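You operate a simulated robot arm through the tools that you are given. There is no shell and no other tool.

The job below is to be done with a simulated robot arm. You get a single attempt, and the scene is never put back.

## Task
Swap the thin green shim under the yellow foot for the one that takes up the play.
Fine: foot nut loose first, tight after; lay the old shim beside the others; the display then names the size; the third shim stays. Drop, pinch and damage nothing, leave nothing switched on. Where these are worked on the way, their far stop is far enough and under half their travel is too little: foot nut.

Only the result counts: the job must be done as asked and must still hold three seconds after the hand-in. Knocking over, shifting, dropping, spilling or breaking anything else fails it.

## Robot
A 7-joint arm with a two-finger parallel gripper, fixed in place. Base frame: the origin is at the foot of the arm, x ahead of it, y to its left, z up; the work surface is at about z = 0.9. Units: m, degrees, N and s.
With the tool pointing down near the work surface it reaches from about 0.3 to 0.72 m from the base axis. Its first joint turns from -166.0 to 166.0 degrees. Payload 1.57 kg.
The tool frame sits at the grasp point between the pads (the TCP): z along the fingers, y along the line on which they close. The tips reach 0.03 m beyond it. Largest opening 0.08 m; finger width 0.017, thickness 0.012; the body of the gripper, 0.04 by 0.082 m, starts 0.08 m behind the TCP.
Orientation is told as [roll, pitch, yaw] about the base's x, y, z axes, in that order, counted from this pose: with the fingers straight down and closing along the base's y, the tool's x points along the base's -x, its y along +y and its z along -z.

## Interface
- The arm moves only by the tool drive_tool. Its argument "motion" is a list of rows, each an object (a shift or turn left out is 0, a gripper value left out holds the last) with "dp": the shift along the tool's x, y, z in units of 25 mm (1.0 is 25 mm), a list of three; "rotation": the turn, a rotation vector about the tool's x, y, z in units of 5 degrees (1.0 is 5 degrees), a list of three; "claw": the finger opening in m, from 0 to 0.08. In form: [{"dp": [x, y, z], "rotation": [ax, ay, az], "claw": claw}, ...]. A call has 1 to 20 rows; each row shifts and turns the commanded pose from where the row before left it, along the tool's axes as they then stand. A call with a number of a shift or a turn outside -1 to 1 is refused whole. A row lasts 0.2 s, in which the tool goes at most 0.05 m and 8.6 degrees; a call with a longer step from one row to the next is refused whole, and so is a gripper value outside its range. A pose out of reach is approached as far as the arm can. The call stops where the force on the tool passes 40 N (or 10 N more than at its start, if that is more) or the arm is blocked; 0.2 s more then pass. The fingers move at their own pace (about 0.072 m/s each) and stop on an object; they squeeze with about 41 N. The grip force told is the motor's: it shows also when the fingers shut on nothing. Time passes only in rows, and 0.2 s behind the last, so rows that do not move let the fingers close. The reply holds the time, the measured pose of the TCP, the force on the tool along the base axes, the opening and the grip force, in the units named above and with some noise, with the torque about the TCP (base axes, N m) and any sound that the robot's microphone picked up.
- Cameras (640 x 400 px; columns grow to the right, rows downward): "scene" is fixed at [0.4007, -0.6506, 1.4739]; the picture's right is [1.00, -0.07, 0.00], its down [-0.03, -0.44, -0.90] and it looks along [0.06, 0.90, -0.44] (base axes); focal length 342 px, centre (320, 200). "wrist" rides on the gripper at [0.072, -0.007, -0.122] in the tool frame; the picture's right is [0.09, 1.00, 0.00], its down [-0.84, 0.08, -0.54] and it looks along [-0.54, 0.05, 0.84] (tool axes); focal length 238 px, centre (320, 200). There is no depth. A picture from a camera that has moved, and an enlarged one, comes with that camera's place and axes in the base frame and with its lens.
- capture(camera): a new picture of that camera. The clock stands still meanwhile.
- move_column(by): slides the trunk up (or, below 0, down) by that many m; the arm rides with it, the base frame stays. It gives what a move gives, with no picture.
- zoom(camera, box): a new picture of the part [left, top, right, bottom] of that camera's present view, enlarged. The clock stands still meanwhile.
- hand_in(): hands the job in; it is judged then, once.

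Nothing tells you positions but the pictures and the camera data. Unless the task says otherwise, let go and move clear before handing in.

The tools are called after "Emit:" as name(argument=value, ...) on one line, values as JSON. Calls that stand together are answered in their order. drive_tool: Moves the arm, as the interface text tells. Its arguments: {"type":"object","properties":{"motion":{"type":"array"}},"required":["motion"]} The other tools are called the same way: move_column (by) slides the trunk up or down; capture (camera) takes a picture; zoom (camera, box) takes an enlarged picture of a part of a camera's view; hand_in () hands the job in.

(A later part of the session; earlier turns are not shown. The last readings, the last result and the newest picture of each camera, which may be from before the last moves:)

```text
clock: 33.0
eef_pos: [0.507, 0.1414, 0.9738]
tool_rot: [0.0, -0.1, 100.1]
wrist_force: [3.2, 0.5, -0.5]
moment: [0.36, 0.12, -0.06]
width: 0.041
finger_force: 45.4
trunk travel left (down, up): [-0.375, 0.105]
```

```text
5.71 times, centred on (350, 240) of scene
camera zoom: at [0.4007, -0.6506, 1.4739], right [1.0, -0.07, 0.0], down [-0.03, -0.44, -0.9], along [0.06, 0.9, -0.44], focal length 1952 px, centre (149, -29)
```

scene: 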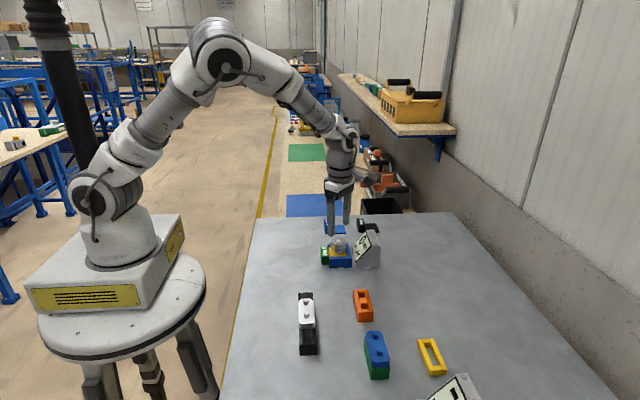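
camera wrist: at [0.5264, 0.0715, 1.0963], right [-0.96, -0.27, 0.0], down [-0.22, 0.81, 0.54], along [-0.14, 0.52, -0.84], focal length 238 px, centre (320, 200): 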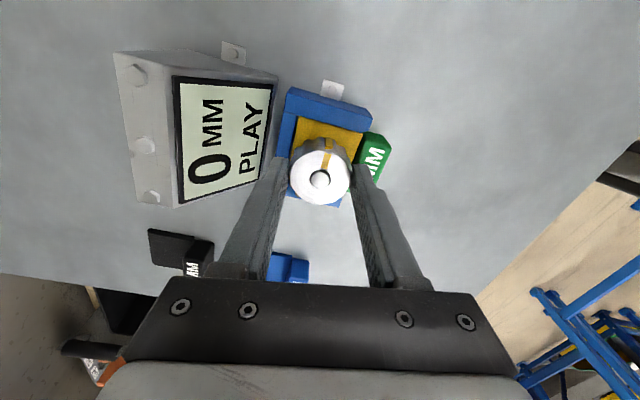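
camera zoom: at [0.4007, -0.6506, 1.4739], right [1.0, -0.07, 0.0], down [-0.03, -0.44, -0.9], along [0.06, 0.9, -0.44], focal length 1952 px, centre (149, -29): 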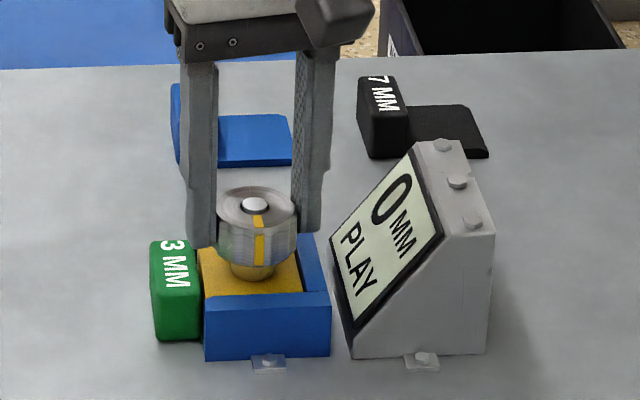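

The mark now points to -y, so the nut is at its stop at about 270° and fully loose. I'm releasing, lifting and turning the tool back to yaw 0 to fetch the green shim.

Emit:
drive_tool(motion=[{"claw": 0.062}, {"claw": 0.062}, {"dp": [0, 0, -0.7]}, {"dp": [0, 0, -0.8]}, {"dp": [0, 0, -0.8]}, {"dp": [0, 0, 0]}])

Emit:
drive_tool(motion=[{"rotation": [0, 0, 1]}, {"rotation": [0, 0, 1]}, {"rotation": [0, 0, 1]}, {"rotation": [0, 0, 1]}, {"rotation": [0, 0, 1]}, {"rotation": [0, 0, 1]}, {"rotation": [0, 0, 1]}, {"rotation": [0, 0, 1]}, {"rotation": [0, 0, 1]}, {"rotation": [0, 0, 1]}, {"rotation": [0, 0, 1]}, {"rotation": [0, 0, 1]}, {"rotation": [0, 0, 1]}, {"rotation": [0, 0, 1]}, {"rotation": [0, 0, 1]}, {"rotation": [0, 0, 1]}, {"rotation": [0, 0, 1]}, {"rotation": [0, 0, 1]}, {"rotation": [0, 0, 1]}, {"rotation": [0, 0, 1]}])

Emit:
capture(camera="scene")

Emit:
capture(camera="wrist")

```text
clock: 34.4
eef_pos: [0.5071, 0.1393, 1.0317]
tool_rot: [-0.1, -0.1, 99.9]
wrist_force: [0.3, 0.8, 0.0]
moment: [-0.02, -0.02, -0.01]
width: 0.062
finger_force: 0.1
trunk travel left (down, up): [-0.375, 0.105]
```

```text
clock: 38.6
eef_pos: [0.5068, 0.1399, 1.0308]
tool_rot: [0.0, -0.1, -0.2]
wrist_force: [0.0, 0.6, 0.1]
moment: [0.01, 0.0, -0.01]
width: 0.062
finger_force: 0.0
trunk travel left (down, up): [-0.375, 0.105]
```

```text
taken
```

scene: 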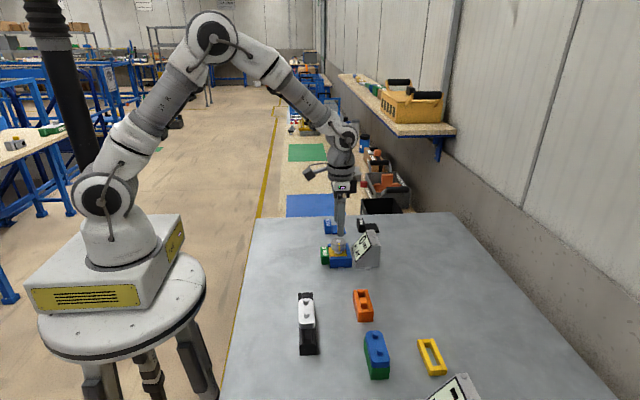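

```text
taken
camera wrist: at [0.4352, 0.1336, 1.1542], right [-0.09, 1.0, 0.0], down [0.84, 0.08, 0.54], along [0.54, 0.05, -0.84], focal length 238 px, centre (320, 200)
```

wrist: 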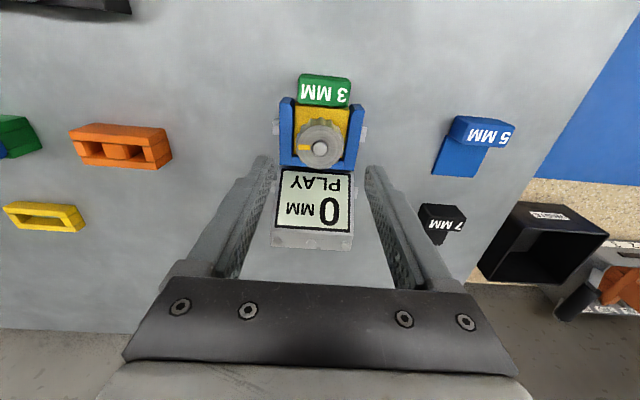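

Now I'm moving back in -x to look at the green handle and the blue and black shims before gripping.

Emit:
drive_tool(motion=[{"dp": [0.7, 0, 0], "claw": 0.075}, {"dp": [0.7, 0, 0]}, {"dp": [0.7, 0, 0]}, {"dp": [0.7, 0, 0.3]}, {"dp": [0, 0, 0]}])

Emit:
zoom(camera="wrist", box=[240, 110, 400, 260])

Emit:
capture(camera="wrist")

```text
clock: 39.8
eef_pos: [0.4364, 0.1405, 1.0252]
tool_rot: [0.0, 0.0, 0.0]
wrist_force: [0.2, 0.0, 0.3]
moment: [0.01, -0.01, 0.02]
width: 0.0751
finger_force: 0.0
trunk travel left (down, up): [-0.375, 0.105]
```

```text
2.67 times, centred on (320, 185) of wrist
camera zoom: at [0.3647, 0.1337, 1.147], right [-0.09, 1.0, 0.0], down [0.84, 0.08, 0.54], along [0.54, 0.05, -0.84], focal length 636 px, centre (320, 240)
```

zoom: 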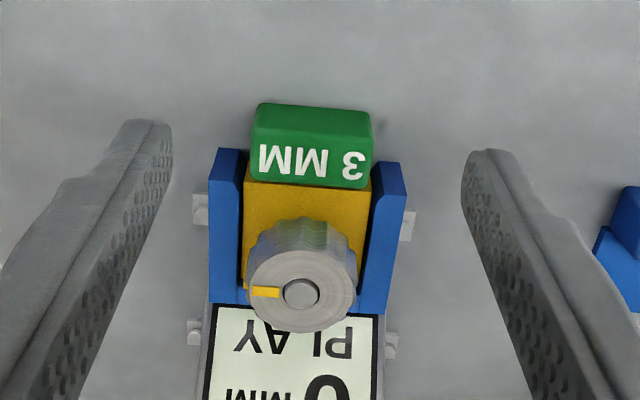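

```text
taken
camera wrist: at [0.3647, 0.1337, 1.147], right [-0.09, 1.0, 0.0], down [0.84, 0.08, 0.54], along [0.54, 0.05, -0.84], focal length 238 px, centre (320, 200)
```

wrist: 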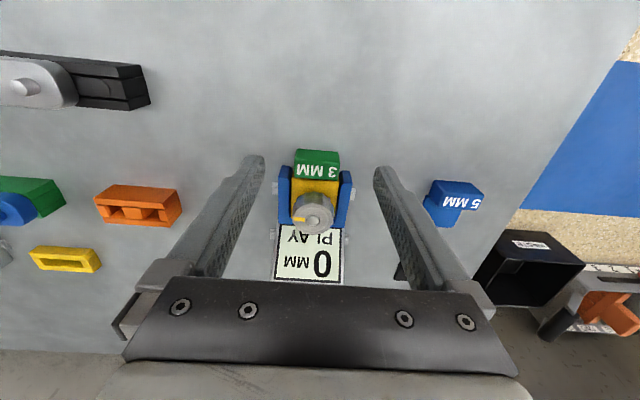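

The green handle spans x about 0.457–0.479 and y about 0.117–0.163, with its top near 0.927. I'm positioning above it and stopping short to check before straddling it.

Emit:
drive_tool(motion=[{"dp": [-0.6, -0.01, 0]}, {"dp": [-0.6, -0.01, 0]}, {"dp": [0, 0, 0.8], "claw": 0.07}, {"dp": [0, 0, 0.8]}, {"dp": [0, 0, 0]}])

Emit:
capture(camera="wrist")

Emit:
zoom(camera="scene", box=[300, 205, 400, 275])

```text
clock: 41.0
eef_pos: [0.4667, 0.1377, 0.983]
tool_rot: [0.1, 0.1, 0.0]
wrist_force: [-0.3, 0.9, 0.8]
moment: [-0.03, 0.01, 0.01]
width: 0.0702
finger_force: 0.0
trunk travel left (down, up): [-0.375, 0.105]
```

```text
taken
camera wrist: at [0.395, 0.1316, 1.1058], right [-0.09, 1.0, 0.0], down [0.84, 0.08, 0.54], along [0.54, 0.05, -0.84], focal length 238 px, centre (320, 200)
```

wrist: 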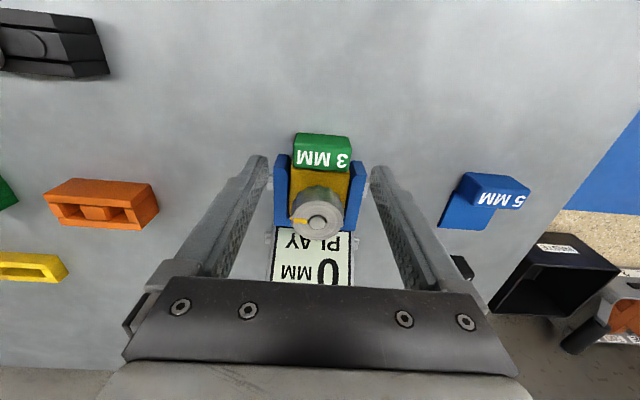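

```text
5.71 times, centred on (350, 240) of scene
camera zoom: at [0.4007, -0.6506, 1.4739], right [1.0, -0.07, 0.0], down [-0.03, -0.44, -0.9], along [0.06, 0.9, -0.44], focal length 1952 px, centre (149, -29)
```

zoom: 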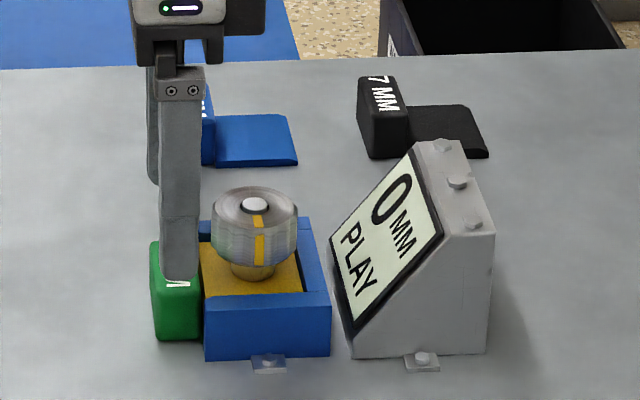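

Alignment looks right, with the finger slightly close to the wall. I'm shifting 3 mm toward -x, lowering to about 0.936 and closing on the handle.

Emit:
drive_tool(motion=[{"dp": [0.12, 0.04, 0]}, {"dp": [0, 0, 0.6]}, {"dp": [0, 0, 0.7]}, {"dp": [0, 0, 0.58]}, {"dp": [0, 0, 0]}, {"claw": 0.02}, {"claw": 0.02}, {"claw": 0.02}, {"claw": 0.02}])

Emit:
capture(camera="wrist")

Emit:
zoom(camera="scene", box=[300, 205, 400, 275])

```text
clock: 43.0
eef_pos: [0.4643, 0.1413, 0.9372]
tool_rot: [-0.1, 0.0, -0.1]
wrist_force: [1.9, 0.1, -0.3]
moment: [-0.02, -0.02, 0.01]
width: 0.0446
finger_force: 41.3
trunk travel left (down, up): [-0.375, 0.105]
```

```text
taken
camera wrist: at [0.3926, 0.1341, 1.0597], right [-0.09, 1.0, 0.0], down [0.84, 0.08, 0.54], along [0.54, 0.05, -0.84], focal length 238 px, centre (320, 200)
```

wrist: 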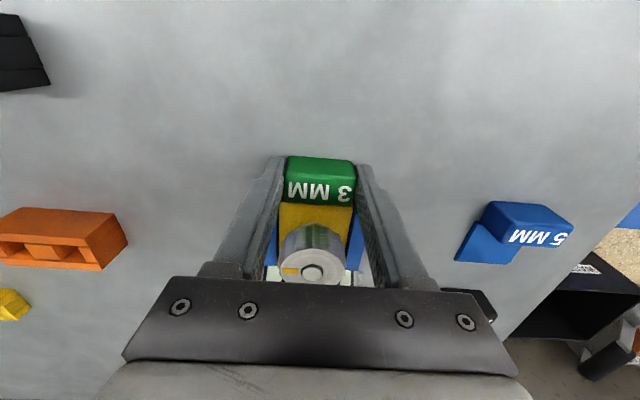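

```text
5.71 times, centred on (350, 240) of scene
camera zoom: at [0.4007, -0.6506, 1.4739], right [1.0, -0.07, 0.0], down [-0.03, -0.44, -0.9], along [0.06, 0.9, -0.44], focal length 1952 px, centre (149, -29)
```

zoom: 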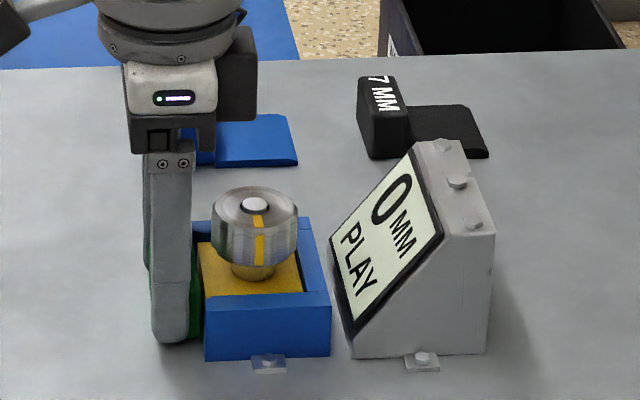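

The handle is held at 44.6 mm. I'm pulling straight out toward -x in gentle 10 mm steps.

Emit:
drive_tool(motion=[{"dp": [0.3, 0, 0]}, {"dp": [0.4, 0, 0]}, {"dp": [0.4, 0, 0]}, {"dp": [0, 0, 0]}])

Emit:
zoom(camera="scene", box=[290, 205, 390, 275])

```text
clock: 44.0
eef_pos: [0.4364, 0.1408, 0.9363]
tool_rot: [0.1, -0.1, 0.1]
wrist_force: [0.0, 0.8, -0.8]
moment: [0.01, 0.12, 0.0]
width: 0.0451
finger_force: 41.2
trunk travel left (down, up): [-0.375, 0.105]
```

```text
5.71 times, centred on (340, 240) of scene
camera zoom: at [0.4007, -0.6506, 1.4739], right [1.0, -0.07, 0.0], down [-0.03, -0.44, -0.9], along [0.06, 0.9, -0.44], focal length 1952 px, centre (206, -29)
```

zoom: 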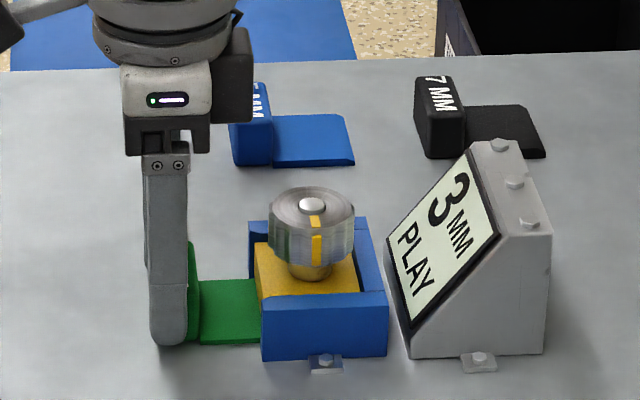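

The shim slides freely and the display is changing (3 MM PLAY now). I'm pulling the rest of the plate out.

Emit:
drive_tool(motion=[{"dp": [0.4, 0, 0]}, {"dp": [0.4, 0, 0]}, {"dp": [0.4, 0, 0]}, {"dp": [0.4, 0, 0]}, {"dp": [0, 0, 0]}])

Emit:
capture(camera="scene")

Emit:
zoom(camera="scene", box=[290, 205, 390, 275])

Emit:
capture(camera="wrist")

```text
clock: 45.2
eef_pos: [0.3951, 0.1409, 0.937]
tool_rot: [0.0, 0.0, 0.0]
wrist_force: [-0.3, 0.6, 1.2]
moment: [0.01, -0.05, -0.01]
width: 0.045
finger_force: 40.7
trunk travel left (down, up): [-0.375, 0.105]
```

```text
taken
```

scene: 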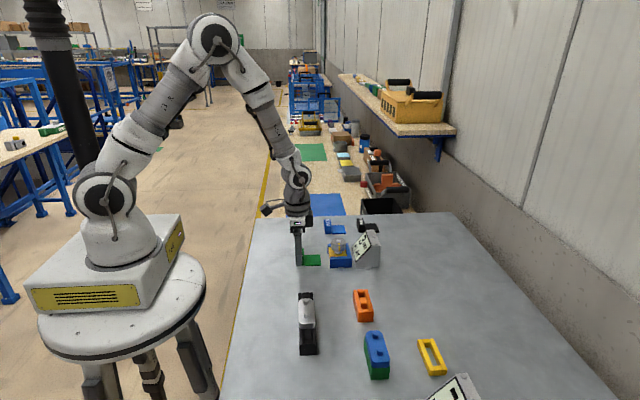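

```text
5.71 times, centred on (340, 240) of scene
camera zoom: at [0.4007, -0.6506, 1.4739], right [1.0, -0.07, 0.0], down [-0.03, -0.44, -0.9], along [0.06, 0.9, -0.44], focal length 1952 px, centre (206, -29)
```

zoom: 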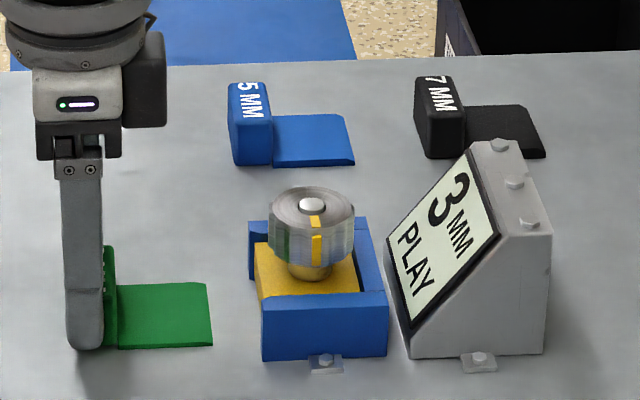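

```text
taken
camera wrist: at [0.3247, 0.1341, 1.0593], right [-0.09, 1.0, 0.0], down [0.84, 0.08, 0.54], along [0.54, 0.05, -0.84], focal length 238 px, centre (320, 200)
```

wrist: 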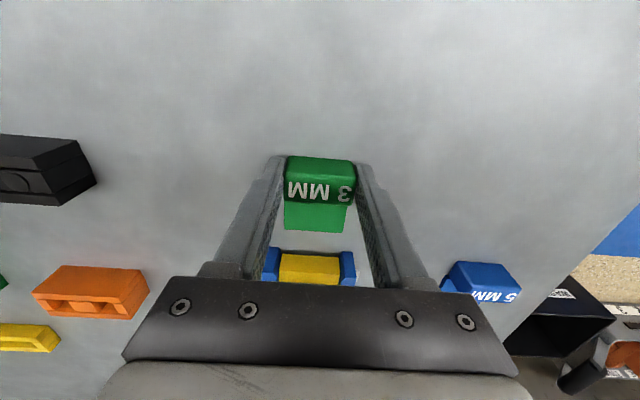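

The green shim is fully out and held; the display reads 3 MM PLAY while I hold it. I'm lifting 60 mm and carrying it over to lie in line with the other two shims at about (0.404, 0.297).

Emit:
drive_tool(motion=[{"dp": [0, 0, -0.6]}, {"dp": [0, 0, -0.9]}, {"dp": [0, 0, -0.9]}, {"dp": [-0.03, 0.78, 0]}, {"dp": [-0.03, 0.78, 0]}, {"dp": [-0.03, 0.78, 0]}, {"dp": [-0.03, 0.78, 0]}, {"dp": [-0.03, 0.78, 0]}, {"dp": [-0.03, 0.78, 0]}, {"dp": [-0.03, 0.78, 0]}, {"dp": [-0.03, 0.78, 0]}, {"dp": [0, 0, 0]}, {"dp": [0, 0, 0]}])

Emit:
capture(camera="wrist")

Emit:
zoom(camera="scene", box=[280, 195, 400, 275])

```text
clock: 48.0
eef_pos: [0.4027, 0.2983, 0.9971]
tool_rot: [0.0, -0.1, -0.1]
wrist_force: [-0.7, 0.5, -0.6]
moment: [-0.03, 0.03, 0.01]
width: 0.0448
finger_force: 40.9
trunk travel left (down, up): [-0.375, 0.105]
```

```text
taken
camera wrist: at [0.3308, 0.2913, 1.1203], right [-0.09, 1.0, 0.0], down [0.84, 0.08, 0.54], along [0.54, 0.05, -0.84], focal length 238 px, centre (320, 200)
```

wrist: 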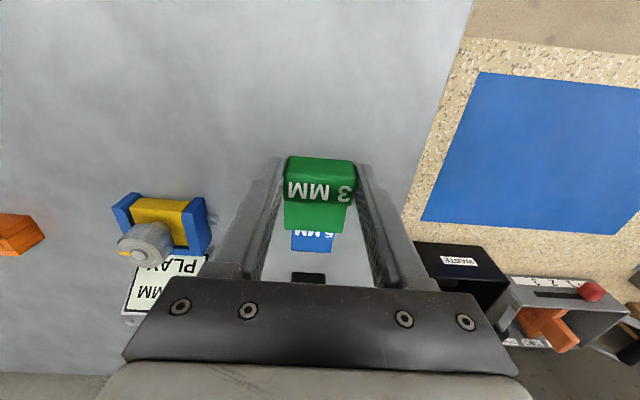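

```text
5.00 times, centred on (340, 235) of scene
camera zoom: at [0.4007, -0.6506, 1.4739], right [1.0, -0.07, 0.0], down [-0.03, -0.44, -0.9], along [0.06, 0.9, -0.44], focal length 1708 px, centre (220, 25)
```

zoom: 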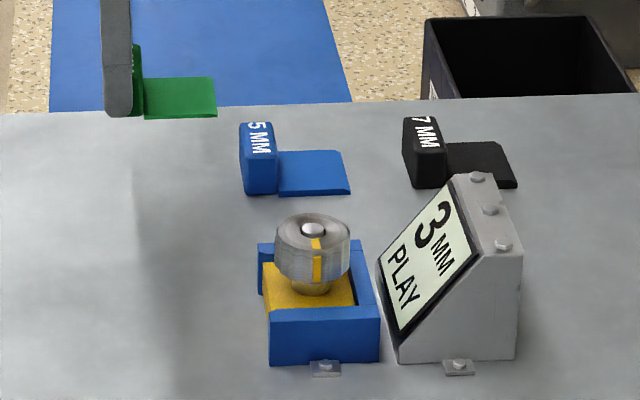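

The shim is level and in line with the others, with clear table beneath. I'm lowering it to the table and releasing.

Emit:
drive_tool(motion=[{"dp": [0, 0, 0.8]}, {"dp": [0, 0, 0.8]}, {"dp": [0, 0, 0.5]}, {"dp": [0, 0, 0.2]}, {"dp": [0, 0, 0.06]}, {"dp": [0, 0, 0]}, {"dp": [0, 0, 0]}])

Emit:
zoom(camera="scene", box=[280, 195, 400, 275])

```text
clock: 49.6
eef_pos: [0.402, 0.2973, 0.937]
tool_rot: [0.0, 0.0, 0.0]
wrist_force: [0.9, 0.6, -0.5]
moment: [0.0, 0.01, 0.01]
width: 0.0448
finger_force: 41.0
trunk travel left (down, up): [-0.375, 0.105]
```

```text
5.00 times, centred on (340, 235) of scene
camera zoom: at [0.4007, -0.6506, 1.4739], right [1.0, -0.07, 0.0], down [-0.03, -0.44, -0.9], along [0.06, 0.9, -0.44], focal length 1708 px, centre (220, 25)
```

zoom: 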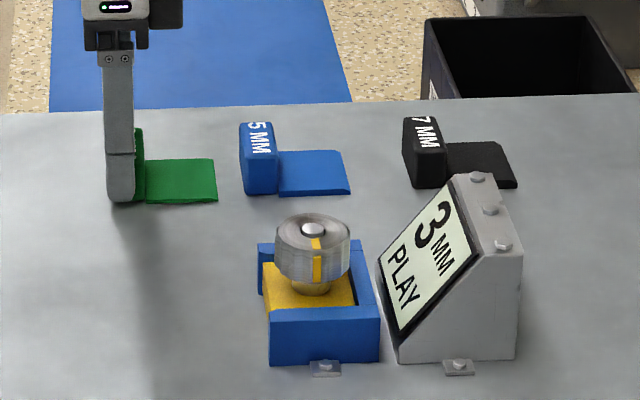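

It's at table height, so I'm easing down half a millimetre, opening slowly, and lifting away.

Emit:
drive_tool(motion=[{"dp": [0, 0, 0.02]}, {"dp": [0, 0, 0]}, {"claw": 0.05}, {"claw": 0.056}, {"claw": 0.064}, {"claw": 0.064}, {"dp": [0, 0, -0.5]}, {"dp": [0, 0, -0.9]}, {"dp": [0, 0, -0.9]}, {"dp": [0, 0, 0]}])

Emit:
capture(camera="wrist")

Emit:
zoom(camera="scene", box=[280, 195, 400, 275])

```text
clock: 51.8
eef_pos: [0.4009, 0.297, 0.9945]
tool_rot: [0.0, 0.0, 0.0]
wrist_force: [0.7, 0.0, -0.1]
moment: [-0.01, 0.05, 0.01]
width: 0.064
finger_force: 0.0
trunk travel left (down, up): [-0.375, 0.105]
```

```text
taken
camera wrist: at [0.3292, 0.2898, 1.1179], right [-0.09, 1.0, 0.0], down [0.84, 0.08, 0.54], along [0.54, 0.05, -0.84], focal length 238 px, centre (320, 200)
```

wrist: 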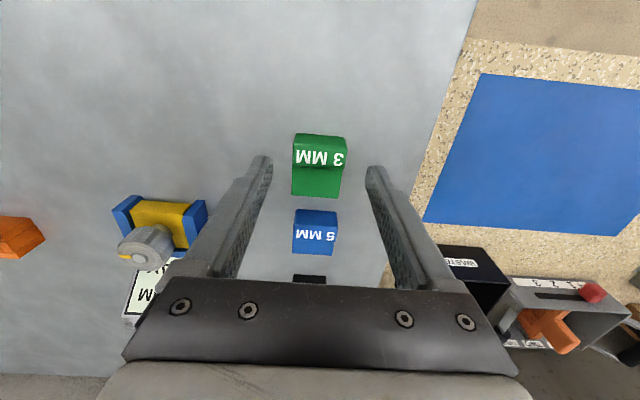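

```text
5.00 times, centred on (340, 235) of scene
camera zoom: at [0.4007, -0.6506, 1.4739], right [1.0, -0.07, 0.0], down [-0.03, -0.44, -0.9], along [0.06, 0.9, -0.44], focal length 1708 px, centre (220, 25)
```

zoom: 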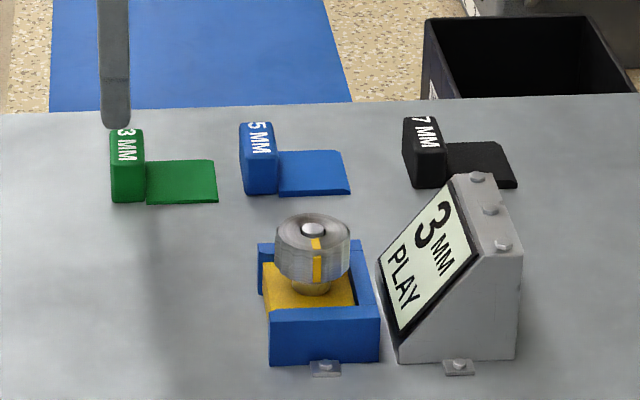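

The green shim lies flat in line with the others, and the display still reads 3 MM PLAY. The foot appears to have sunk 2 mm when the nut was released, so I want a low-angle look at the gap under it before choosing how to insert the next shim.

Emit:
drive_tool(motion=[{"dp": [0.2, -0.785, -0.1]}, {"dp": [0.2, -0.785, -0.1]}, {"dp": [0.2, -0.785, 0]}, {"dp": [0.2, -0.785, 0]}, {"dp": [0.2, -0.785, 0]}, {"dp": [0.2, -0.785, 0]}, {"dp": [0.2, -0.785, 0]}, {"dp": [0.2, -0.785, 0]}, {"rotation": [0, -1, 0]}, {"rotation": [0, -1, 0]}, {"rotation": [0, -1, 0]}, {"rotation": [0, -1, 0]}, {"rotation": [0, -1, 0]}, {"rotation": [0, -1, 0]}, {"rotation": [0, -1, 0]}, {"dp": [0, 0, 0]}])

Emit:
capture(camera="wrist")

```text
clock: 55.2
eef_pos: [0.3716, 0.146, 0.9993]
tool_rot: [-0.1, -35.1, 0.1]
wrist_force: [-0.8, -0.1, 0.1]
moment: [0.0, -0.02, 0.02]
width: 0.064
finger_force: 0.1
out of reach, approached as far as the arm can: row 15
trunk travel left (down, up): [-0.375, 0.105]
```

```text
taken
camera wrist: at [0.2434, 0.1395, 1.0589], right [-0.07, 1.0, -0.05], down [0.37, 0.08, 0.92], along [0.92, 0.05, -0.38], focal length 238 px, centre (320, 200)
```

wrist: 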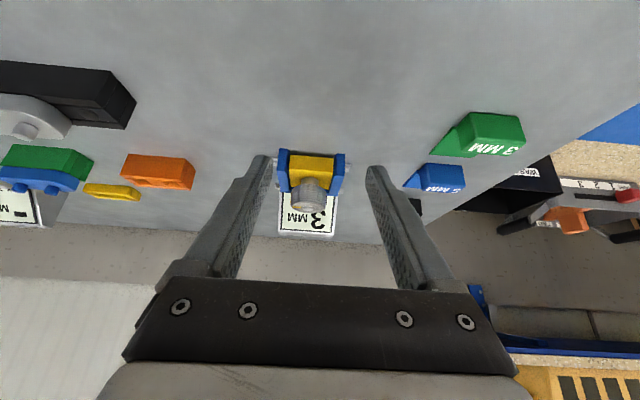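

Emit:
zoom(camera="wrist", box=[265, 135, 365, 245])

Emit:
zoom(camera="wrist", box=[400, 90, 550, 220])

```text
3.64 times, centred on (315, 190) of wrist
camera zoom: at [0.2434, 0.1395, 1.0589], right [-0.07, 1.0, -0.05], down [0.37, 0.08, 0.92], along [0.92, 0.05, -0.38], focal length 867 px, centre (338, 236)
```

zoom: 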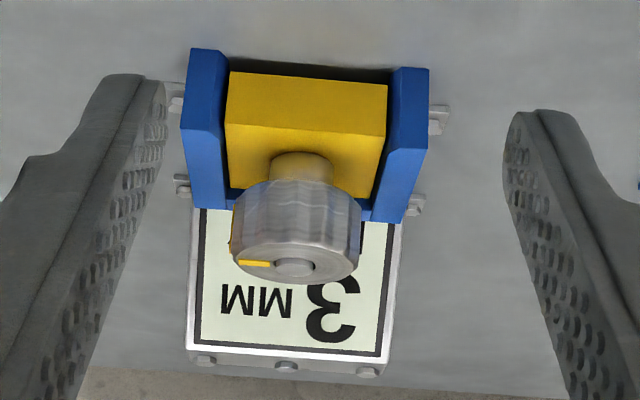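

```text
3.08 times, centred on (475, 155) of wrist
camera zoom: at [0.2434, 0.1395, 1.0589], right [-0.07, 1.0, -0.05], down [0.37, 0.08, 0.92], along [0.92, 0.05, -0.38], focal length 733 px, centre (-157, 338)
```

zoom: 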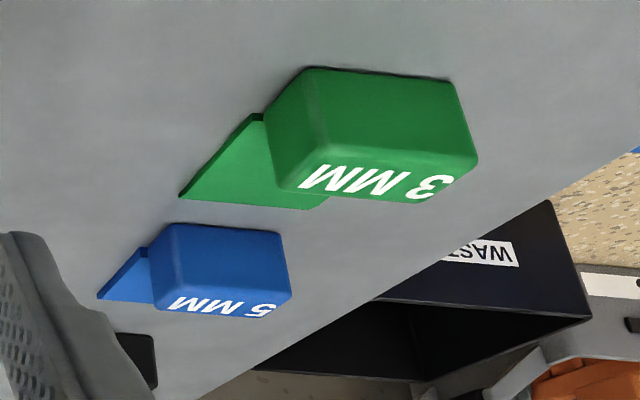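

There is a clear ~3 mm gap under the foot, and it holds there with nothing beneath. So the foot stays where it is put, and my grip dragged it down 2 mm from its original 5 mm height. I'm levelling the tool and going back over the knob to raise the foot and see what the display says.

Emit:
drive_tool(motion=[{"rotation": [0, 1, 0]}, {"rotation": [0, 1, 0]}, {"rotation": [0, 1, 0]}, {"rotation": [0, 1, 0]}, {"rotation": [0, 1, 0]}, {"rotation": [0, 1, 0]}, {"rotation": [0, 1, 0]}, {"dp": [0, 0, -0.7]}, {"dp": [0, 0, -0.7]}, {"dp": [0, 0, 0]}])

Emit:
capture(camera="wrist")

```text
clock: 57.4
eef_pos: [0.3702, 0.1462, 1.0359]
tool_rot: [0.0, 0.0, 0.0]
wrist_force: [0.7, 0.1, 0.1]
moment: [0.04, 0.0, -0.01]
width: 0.0642
finger_force: 0.0
trunk travel left (down, up): [-0.375, 0.105]
```

```text
taken
camera wrist: at [0.299, 0.1396, 1.1573], right [-0.09, 1.0, 0.0], down [0.84, 0.08, 0.54], along [0.54, 0.05, -0.84], focal length 238 px, centre (320, 200)
```

wrist: 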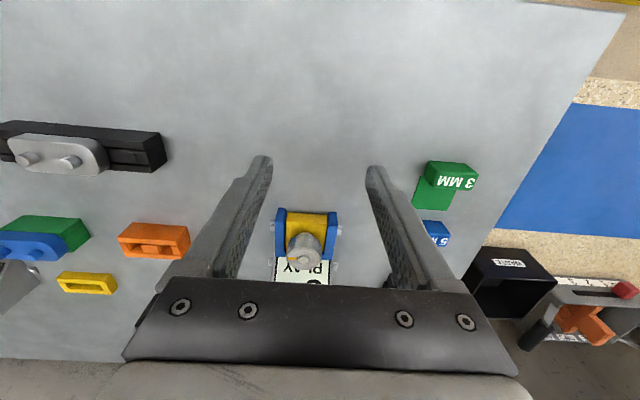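

I'm moving back above the nut at safe height.

Emit:
drive_tool(motion=[{"dp": [-0.912, -0.041, 0]}, {"dp": [-0.912, -0.041, 0]}, {"dp": [-0.912, -0.041, 0]}, {"dp": [-0.912, -0.041, 0]}, {"dp": [-0.912, -0.041, 0]}, {"dp": [-0.912, -0.041, 0]}, {"dp": [0, 0, 0]}])

Emit:
zoom(camera="wrist", box=[240, 60, 400, 260])

Emit:
zoom(camera="scene", box=[300, 205, 400, 275])

```text
clock: 59.0
eef_pos: [0.5085, 0.1395, 1.0344]
tool_rot: [0.0, 0.0, 0.1]
wrist_force: [0.9, 0.0, 1.2]
moment: [0.0, -0.04, 0.04]
width: 0.064
finger_force: 0.1
trunk travel left (down, up): [-0.375, 0.105]
```

```text
2.00 times, centred on (320, 160) of wrist
camera zoom: at [0.4362, 0.1331, 1.1568], right [-0.09, 1.0, 0.0], down [0.84, 0.08, 0.54], along [0.54, 0.05, -0.84], focal length 477 px, centre (320, 280)
```

zoom: 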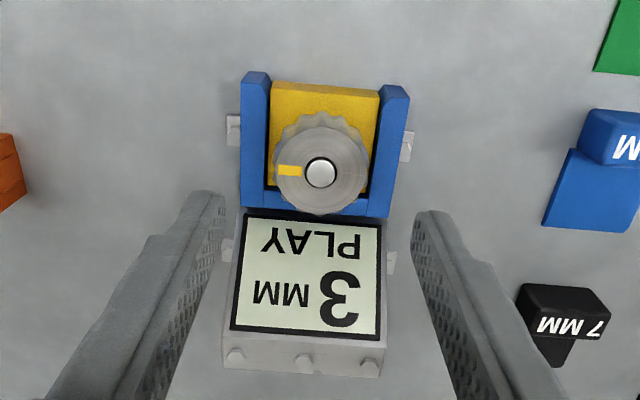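

```text
5.71 times, centred on (350, 240) of scene
camera zoom: at [0.4007, -0.6506, 1.4739], right [1.0, -0.07, 0.0], down [-0.03, -0.44, -0.9], along [0.06, 0.9, -0.44], focal length 1952 px, centre (149, -29)
```

zoom: 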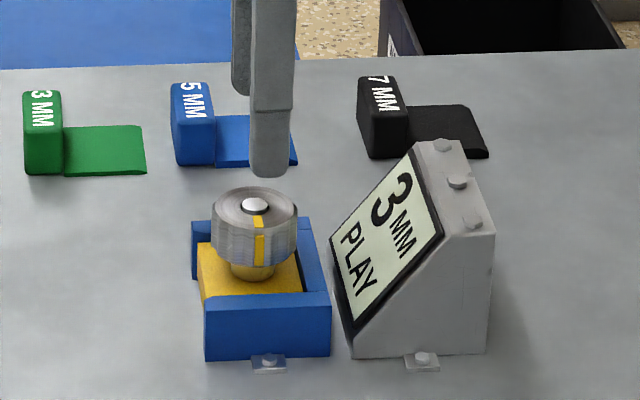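

I'm gripping the knob and then lifting in half-millimetre steps, 2 mm total.

Emit:
drive_tool(motion=[{"dp": [0, 0, 0.8]}, {"dp": [0, 0, 0.8]}, {"dp": [0, 0, 0.86]}, {"dp": [0, 0, 0]}, {"claw": 0.02}, {"claw": 0.02}, {"claw": 0.02}, {"claw": 0.02}])

Emit:
zoom(camera="scene", box=[300, 205, 400, 275])

Emit:
drive_tool(motion=[{"dp": [0, 0, -0.02]}, {"dp": [0, 0, -0.02]}, {"dp": [0, 0, -0.02]}, {"dp": [0, 0, -0.02]}, {"dp": [0, 0, 0]}])

Emit:
zoom(camera="scene", box=[300, 205, 400, 275])

```text
clock: 60.8
eef_pos: [0.5075, 0.1396, 0.9717]
tool_rot: [0.0, 0.0, 0.0]
wrist_force: [0.0, -0.8, -2.9]
moment: [0.03, -0.65, 0.0]
width: 0.0409
finger_force: 45.1
trunk travel left (down, up): [-0.375, 0.105]
```

```text
5.71 times, centred on (350, 240) of scene
camera zoom: at [0.4007, -0.6506, 1.4739], right [1.0, -0.07, 0.0], down [-0.03, -0.44, -0.9], along [0.06, 0.9, -0.44], focal length 1952 px, centre (149, -29)
```

zoom: 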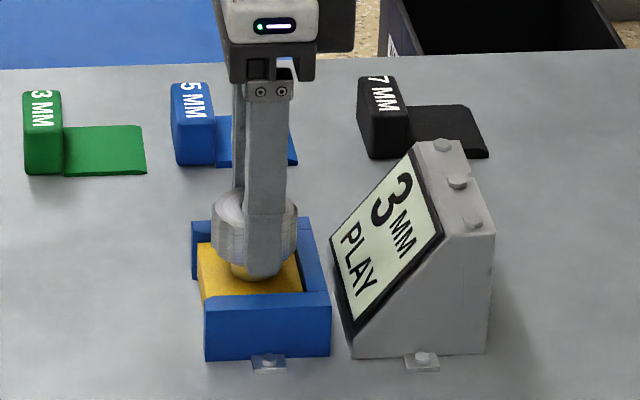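

```text
clock: 62.0
eef_pos: [0.508, 0.1395, 0.9735]
tool_rot: [-0.1, 0.2, 0.0]
wrist_force: [-4.4, 1.5, -16.1]
moment: [-0.07, -0.06, 0.04]
width: 0.0406
finger_force: 44.9
trunk travel left (down, up): [-0.375, 0.105]
```

```text
5.71 times, centred on (350, 240) of scene
camera zoom: at [0.4007, -0.6506, 1.4739], right [1.0, -0.07, 0.0], down [-0.03, -0.44, -0.9], along [0.06, 0.9, -0.44], focal length 1952 px, centre (149, -29)
```

zoom: 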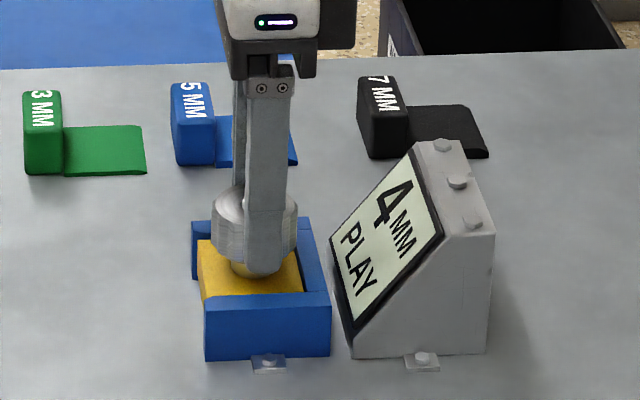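

The display went to 4 MM as the foot rose with about 16 N resistance, so the foot holds by friction and the display measures the real gap. I'm lifting a little more to restore its original height.

Emit:
drive_tool(motion=[{"dp": [0, 0, -0.02]}, {"dp": [0, 0, -0.02]}, {"dp": [0, 0, 0]}])

Emit:
zoom(camera="scene", box=[300, 205, 400, 275])

```text
clock: 62.8
eef_pos: [0.5078, 0.1408, 0.9768]
tool_rot: [-0.1, 0.2, 0.0]
wrist_force: [-5.4, 0.8, -17.3]
moment: [-0.05, 1.14, 0.0]
width: 0.041
finger_force: 45.1
trunk travel left (down, up): [-0.375, 0.105]
```

```text
5.71 times, centred on (350, 240) of scene
camera zoom: at [0.4007, -0.6506, 1.4739], right [1.0, -0.07, 0.0], down [-0.03, -0.44, -0.9], along [0.06, 0.9, -0.44], focal length 1952 px, centre (149, -29)
```

zoom: 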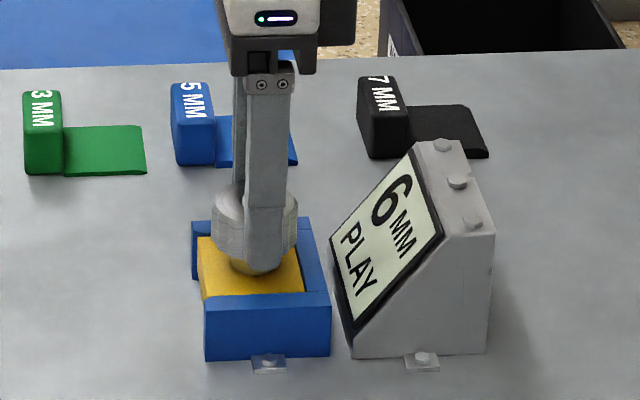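

It now reads 6 MM, about 1 mm above its original 5 mm height, which leaves slide-in clearance for the 5 mm shim. I'm opening the fingers to see whether the foot stays up by itself.

Emit:
drive_tool(motion=[{"claw": 0.062}, {"claw": 0.062}, {"dp": [0, 0, 0]}])

Emit:
zoom(camera="scene", box=[300, 205, 400, 275])

```text
clock: 63.6
eef_pos: [0.509, 0.1398, 0.9772]
tool_rot: [0.1, -0.1, 0.0]
wrist_force: [0.8, -0.4, -0.5]
moment: [-0.01, -0.02, 0.0]
width: 0.0618
finger_force: 0.0
trunk travel left (down, up): [-0.375, 0.105]
```

```text
5.71 times, centred on (350, 240) of scene
camera zoom: at [0.4007, -0.6506, 1.4739], right [1.0, -0.07, 0.0], down [-0.03, -0.44, -0.9], along [0.06, 0.9, -0.44], focal length 1952 px, centre (149, -29)
```

zoom: 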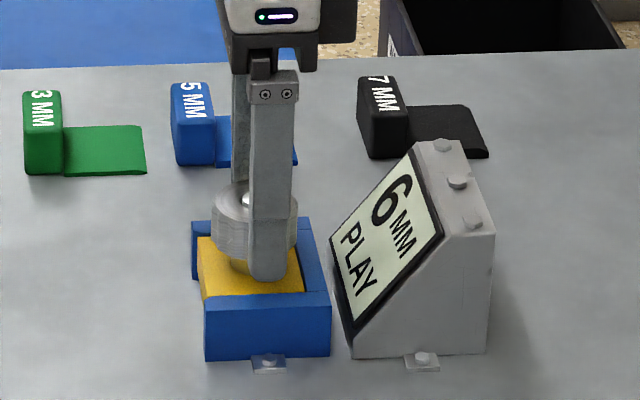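

The foot holds at 6 MM by itself, confirming it is friction-held and needs the 5 mm shim (3 + 2). I'm going up and over to look at the blue 5 MM shim.

Emit:
drive_tool(motion=[{"dp": [0, 0, -0.7]}, {"dp": [0, 0, -0.8]}, {"dp": [0, 0, -0.8]}, {"dp": [0.27, 0.785, 0]}, {"dp": [0.27, 0.785, 0]}, {"dp": [0.27, 0.785, 0]}, {"dp": [0.27, 0.785, 0]}, {"dp": [0.27, 0.785, 0]}, {"dp": [0.27, 0.785, 0]}, {"dp": [0.27, 0.785, 0]}, {"dp": [0.27, 0.785, 0]}, {"dp": [0, 0, 0], "claw": 0.07}, {"dp": [0, 0, 0]}])

Emit:
zoom(camera="wrist", box=[240, 110, 400, 260])

Emit:
capture(camera="wrist")

Emit:
zoom(camera="scene", box=[280, 195, 400, 275])

```text
clock: 66.4
eef_pos: [0.4541, 0.2966, 1.0333]
tool_rot: [-0.1, 0.0, 0.0]
wrist_force: [0.3, -1.2, 0.2]
moment: [-0.02, 0.02, 0.01]
width: 0.0698
finger_force: 0.0
trunk travel left (down, up): [-0.375, 0.105]
```

```text
2.67 times, centred on (320, 185) of wrist
camera zoom: at [0.3826, 0.2891, 1.1557], right [-0.09, 1.0, 0.0], down [0.84, 0.08, 0.54], along [0.54, 0.05, -0.84], focal length 636 px, centre (320, 240)
```

zoom: 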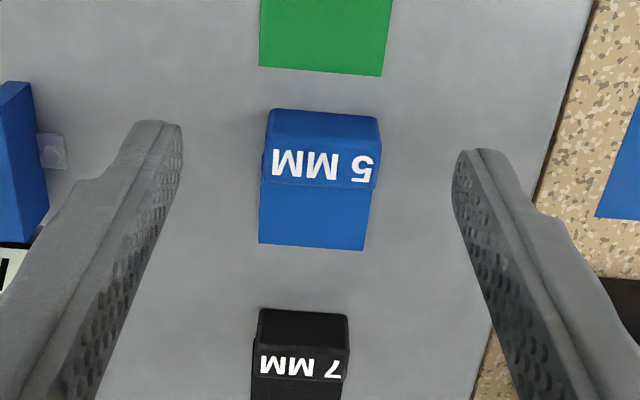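

```text
taken
camera wrist: at [0.3826, 0.2891, 1.1557], right [-0.09, 1.0, 0.0], down [0.84, 0.08, 0.54], along [0.54, 0.05, -0.84], focal length 238 px, centre (320, 200)
```

wrist: 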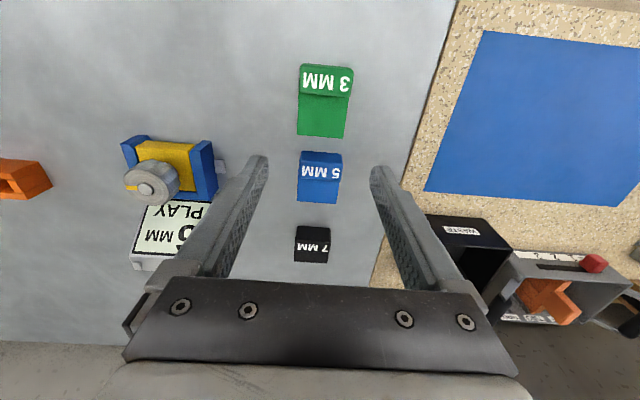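

```text
5.00 times, centred on (340, 235) of scene
camera zoom: at [0.4007, -0.6506, 1.4739], right [1.0, -0.07, 0.0], down [-0.03, -0.44, -0.9], along [0.06, 0.9, -0.44], focal length 1708 px, centre (220, 25)
```

zoom: 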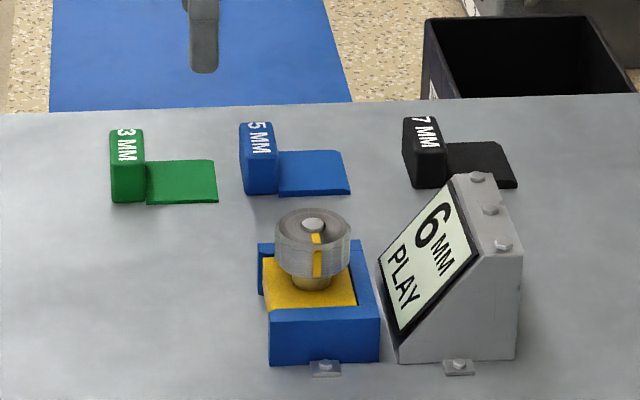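

The blue handle is centred at about (0.4906, 0.300). I'm positioning 3 mm on its -x side, descending and gripping as I did with the green one.

Emit:
drive_tool(motion=[{"dp": [-0.67, 0.07, 0]}, {"dp": [-0.67, 0.07, 0]}, {"dp": [0, 0, 0.8]}, {"dp": [0, 0, 0.8]}, {"dp": [0, 0, 0.5]}, {"dp": [0, 0, 0]}])

Emit:
capture(camera="wrist")

Emit:
zoom(camera="scene", box=[300, 195, 400, 265])

```text
clock: 67.8
eef_pos: [0.4897, 0.299, 0.982]
tool_rot: [0.0, 0.0, 0.0]
wrist_force: [-0.1, -0.4, -0.2]
moment: [0.02, -0.01, 0.03]
width: 0.07
finger_force: 0.1
trunk travel left (down, up): [-0.375, 0.105]
```

```text
taken
camera wrist: at [0.4174, 0.293, 1.1033], right [-0.09, 1.0, 0.0], down [0.84, 0.08, 0.54], along [0.54, 0.05, -0.84], focal length 238 px, centre (320, 200)
```

wrist: 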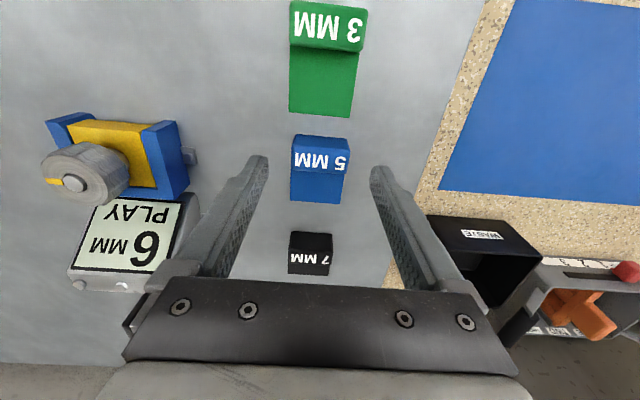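

```text
5.71 times, centred on (350, 230) of scene
camera zoom: at [0.4007, -0.6506, 1.4739], right [1.0, -0.07, 0.0], down [-0.03, -0.44, -0.9], along [0.06, 0.9, -0.44], focal length 1952 px, centre (149, 29)
```

zoom: 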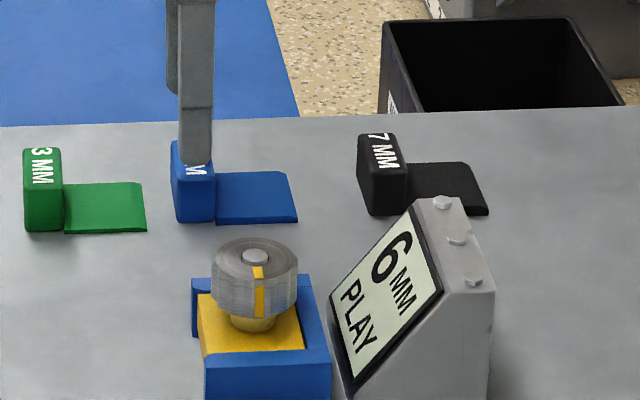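

The alignment matches the green grip; I'm shifting 2.5 mm toward -x for the same offset, descending and closing.

Emit:
drive_tool(motion=[{"dp": [0.1, 0, 0]}, {"dp": [0, 0, 0.6]}, {"dp": [0, 0, 0.7]}, {"dp": [0, 0, 0.54]}, {"dp": [0, 0, 0]}, {"claw": 0.02}, {"claw": 0.02}, {"claw": 0.02}, {"claw": 0.02}])

Emit:
capture(camera="wrist")

Emit:
zoom(camera="scene", box=[300, 195, 400, 265])

```text
clock: 69.8
eef_pos: [0.4864, 0.301, 0.9351]
tool_rot: [-0.1, -0.1, 0.1]
wrist_force: [-1.0, 0.2, -0.1]
moment: [0.03, 0.02, 0.03]
width: 0.0448
finger_force: 40.8
trunk travel left (down, up): [-0.375, 0.105]
```

```text
taken
camera wrist: at [0.414, 0.2943, 1.058], right [-0.09, 1.0, 0.0], down [0.84, 0.08, 0.54], along [0.54, 0.05, -0.84], focal length 238 px, centre (320, 200)
```

wrist: 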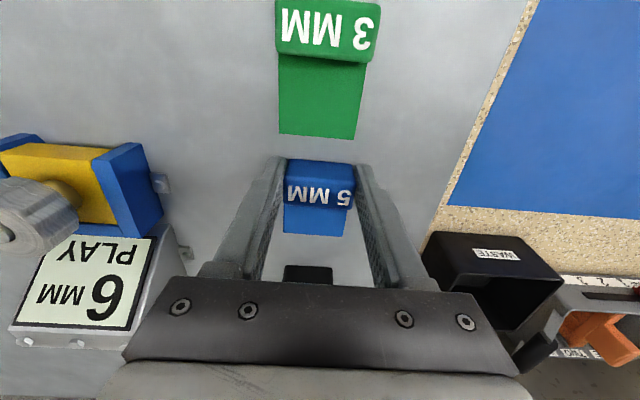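

```text
5.71 times, centred on (350, 230) of scene
camera zoom: at [0.4007, -0.6506, 1.4739], right [1.0, -0.07, 0.0], down [-0.03, -0.44, -0.9], along [0.06, 0.9, -0.44], focal length 1952 px, centre (149, 29)
```

zoom: 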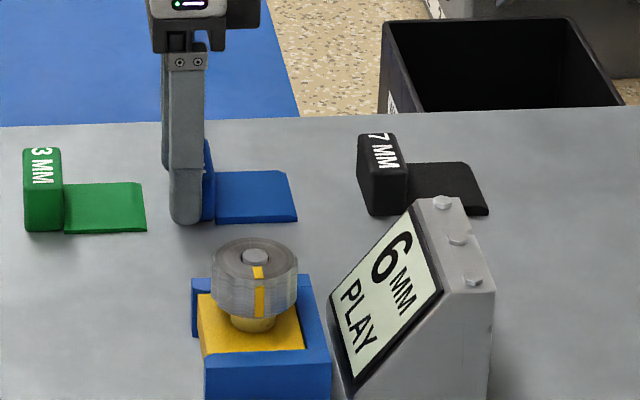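

The blue shim is gripped firmly. I'm lifting it 70 mm, drawing back in -x, then moving across to line up in front of the channel.

Emit:
drive_tool(motion=[{"dp": [0, 0, -0.6]}, {"dp": [0, 0, -0.8]}, {"dp": [0, 0, -0.8]}, {"dp": [0, 0, -0.6]}, {"dp": [0.815, 0, 0]}, {"dp": [0.815, 0, 0]}, {"dp": [0.815, 0, 0]}, {"dp": [0.815, 0, 0]}, {"dp": [0, -0.8, 0]}, {"dp": [0, -0.8, 0]}, {"dp": [0, -0.8, 0]}, {"dp": [0, -0.8, 0]}, {"dp": [0, -0.8, 0]}, {"dp": [0, -0.8, 0]}, {"dp": [0, -0.8, 0]}, {"dp": [0, -0.8, 0]}, {"dp": [0, 0, 0]}, {"dp": [0, 0, 0]}])

Emit:
capture(camera="wrist")

Emit:
zoom(camera="scene", box=[280, 195, 400, 275])

Emit:
drive_tool(motion=[{"dp": [0, 0, 0]}])

Emit:
drive_tool(motion=[{"dp": [0, 0, 0]}])

```text
clock: 73.6
eef_pos: [0.4032, 0.1403, 1.005]
tool_rot: [0.1, 0.0, 0.0]
wrist_force: [0.0, -0.2, -0.6]
moment: [-0.05, 0.03, -0.03]
width: 0.0447
finger_force: 41.3
trunk travel left (down, up): [-0.375, 0.105]
```

```text
taken
camera wrist: at [0.3322, 0.1331, 1.1282], right [-0.09, 1.0, 0.0], down [0.84, 0.08, 0.54], along [0.54, 0.05, -0.84], focal length 238 px, centre (320, 200)
```

wrist: 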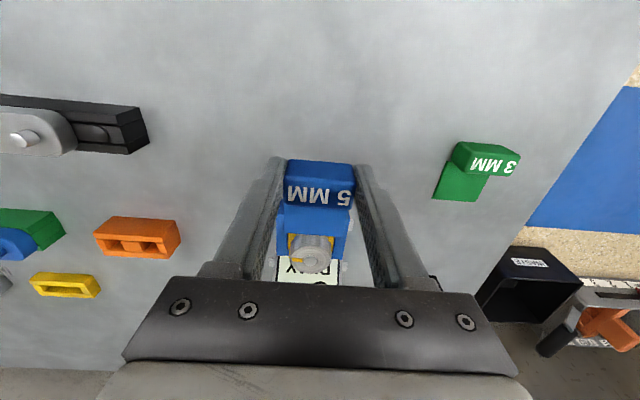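

```text
5.00 times, centred on (340, 235) of scene
camera zoom: at [0.4007, -0.6506, 1.4739], right [1.0, -0.07, 0.0], down [-0.03, -0.44, -0.9], along [0.06, 0.9, -0.44], focal length 1708 px, centre (220, 25)
```

zoom: 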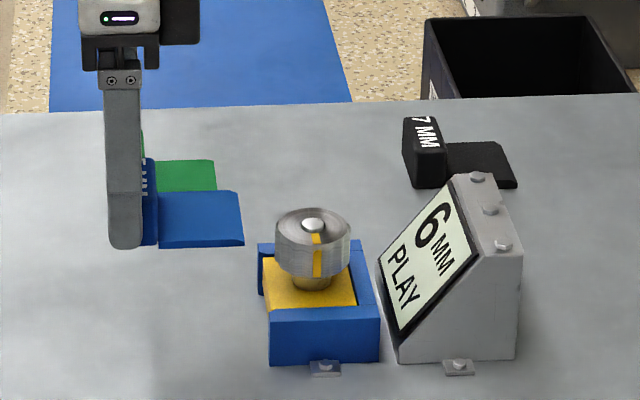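

```text
clock: 74.0
eef_pos: [0.4037, 0.1402, 1.0045]
tool_rot: [0.0, 0.0, 0.0]
wrist_force: [-0.7, 0.0, -0.3]
moment: [0.01, 0.03, 0.0]
width: 0.0448
finger_force: 41.3
trunk travel left (down, up): [-0.375, 0.105]
```

```text
clock: 74.4
eef_pos: [0.4031, 0.1399, 1.0061]
tool_rot: [0.0, 0.0, 0.0]
wrist_force: [-0.1, -0.2, -0.2]
moment: [-0.02, 0.02, 0.01]
width: 0.0449
finger_force: 40.9
trunk travel left (down, up): [-0.375, 0.105]
```

I'm lined up at (0.403, 0.140) with the plate still about 15 mm short of the channel. I'm lowering the shim back to table height and checking before sliding in.

Emit:
drive_tool(motion=[{"dp": [0, 0, 0.8]}, {"dp": [0, 0, 0.8]}, {"dp": [0, 0, 0.7]}, {"dp": [0, 0, 0.3]}, {"dp": [0, 0, 0.18]}, {"dp": [0, 0, 0]}, {"dp": [0, 0, 0]}])

Emit:
capture(camera="wrist")

Emit:
zoom(camera="scene", box=[285, 215, 385, 280])

```text
clock: 76.0
eef_pos: [0.4037, 0.1406, 0.936]
tool_rot: [0.0, -0.1, 0.0]
wrist_force: [-0.1, 0.8, -0.6]
moment: [0.03, 0.0, -0.01]
width: 0.0447
finger_force: 40.7
trunk travel left (down, up): [-0.375, 0.105]
```

```text
taken
camera wrist: at [0.3328, 0.1333, 1.0581], right [-0.09, 1.0, 0.0], down [0.84, 0.08, 0.54], along [0.54, 0.05, -0.84], focal length 238 px, centre (320, 200)
```

wrist: 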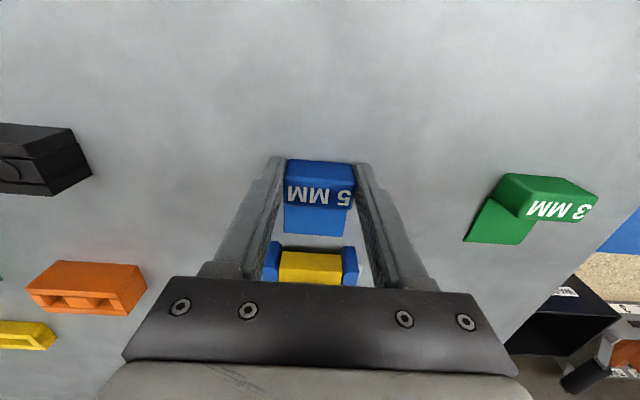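

```text
6.15 times, centred on (335, 248) of scene
camera zoom: at [0.4007, -0.6506, 1.4739], right [1.0, -0.07, 0.0], down [-0.03, -0.44, -0.9], along [0.06, 0.9, -0.44], focal length 2102 px, centre (228, -92)
```

zoom: 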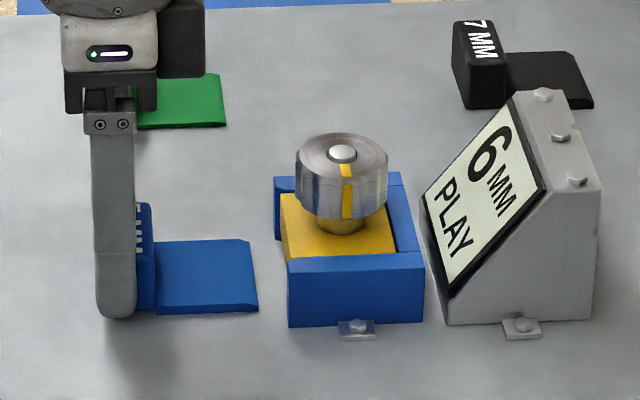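

Emit:
zoom(camera="wrist", box=[250, 150, 380, 290])

```text
2.86 times, centred on (315, 220) of wrist
camera zoom: at [0.3328, 0.1333, 1.0581], right [-0.09, 1.0, 0.0], down [0.84, 0.08, 0.54], along [0.54, 0.05, -0.84], focal length 681 px, centre (334, 143)
```

zoom: 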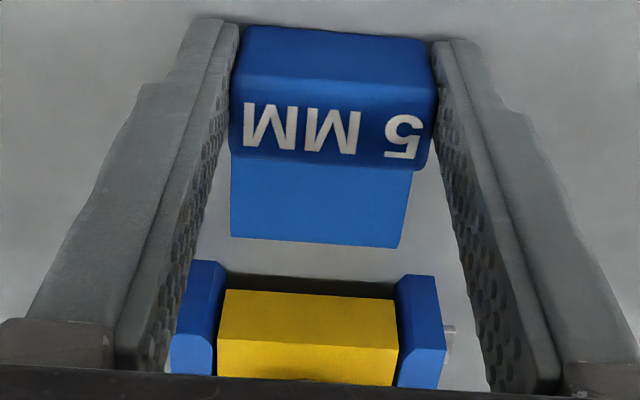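

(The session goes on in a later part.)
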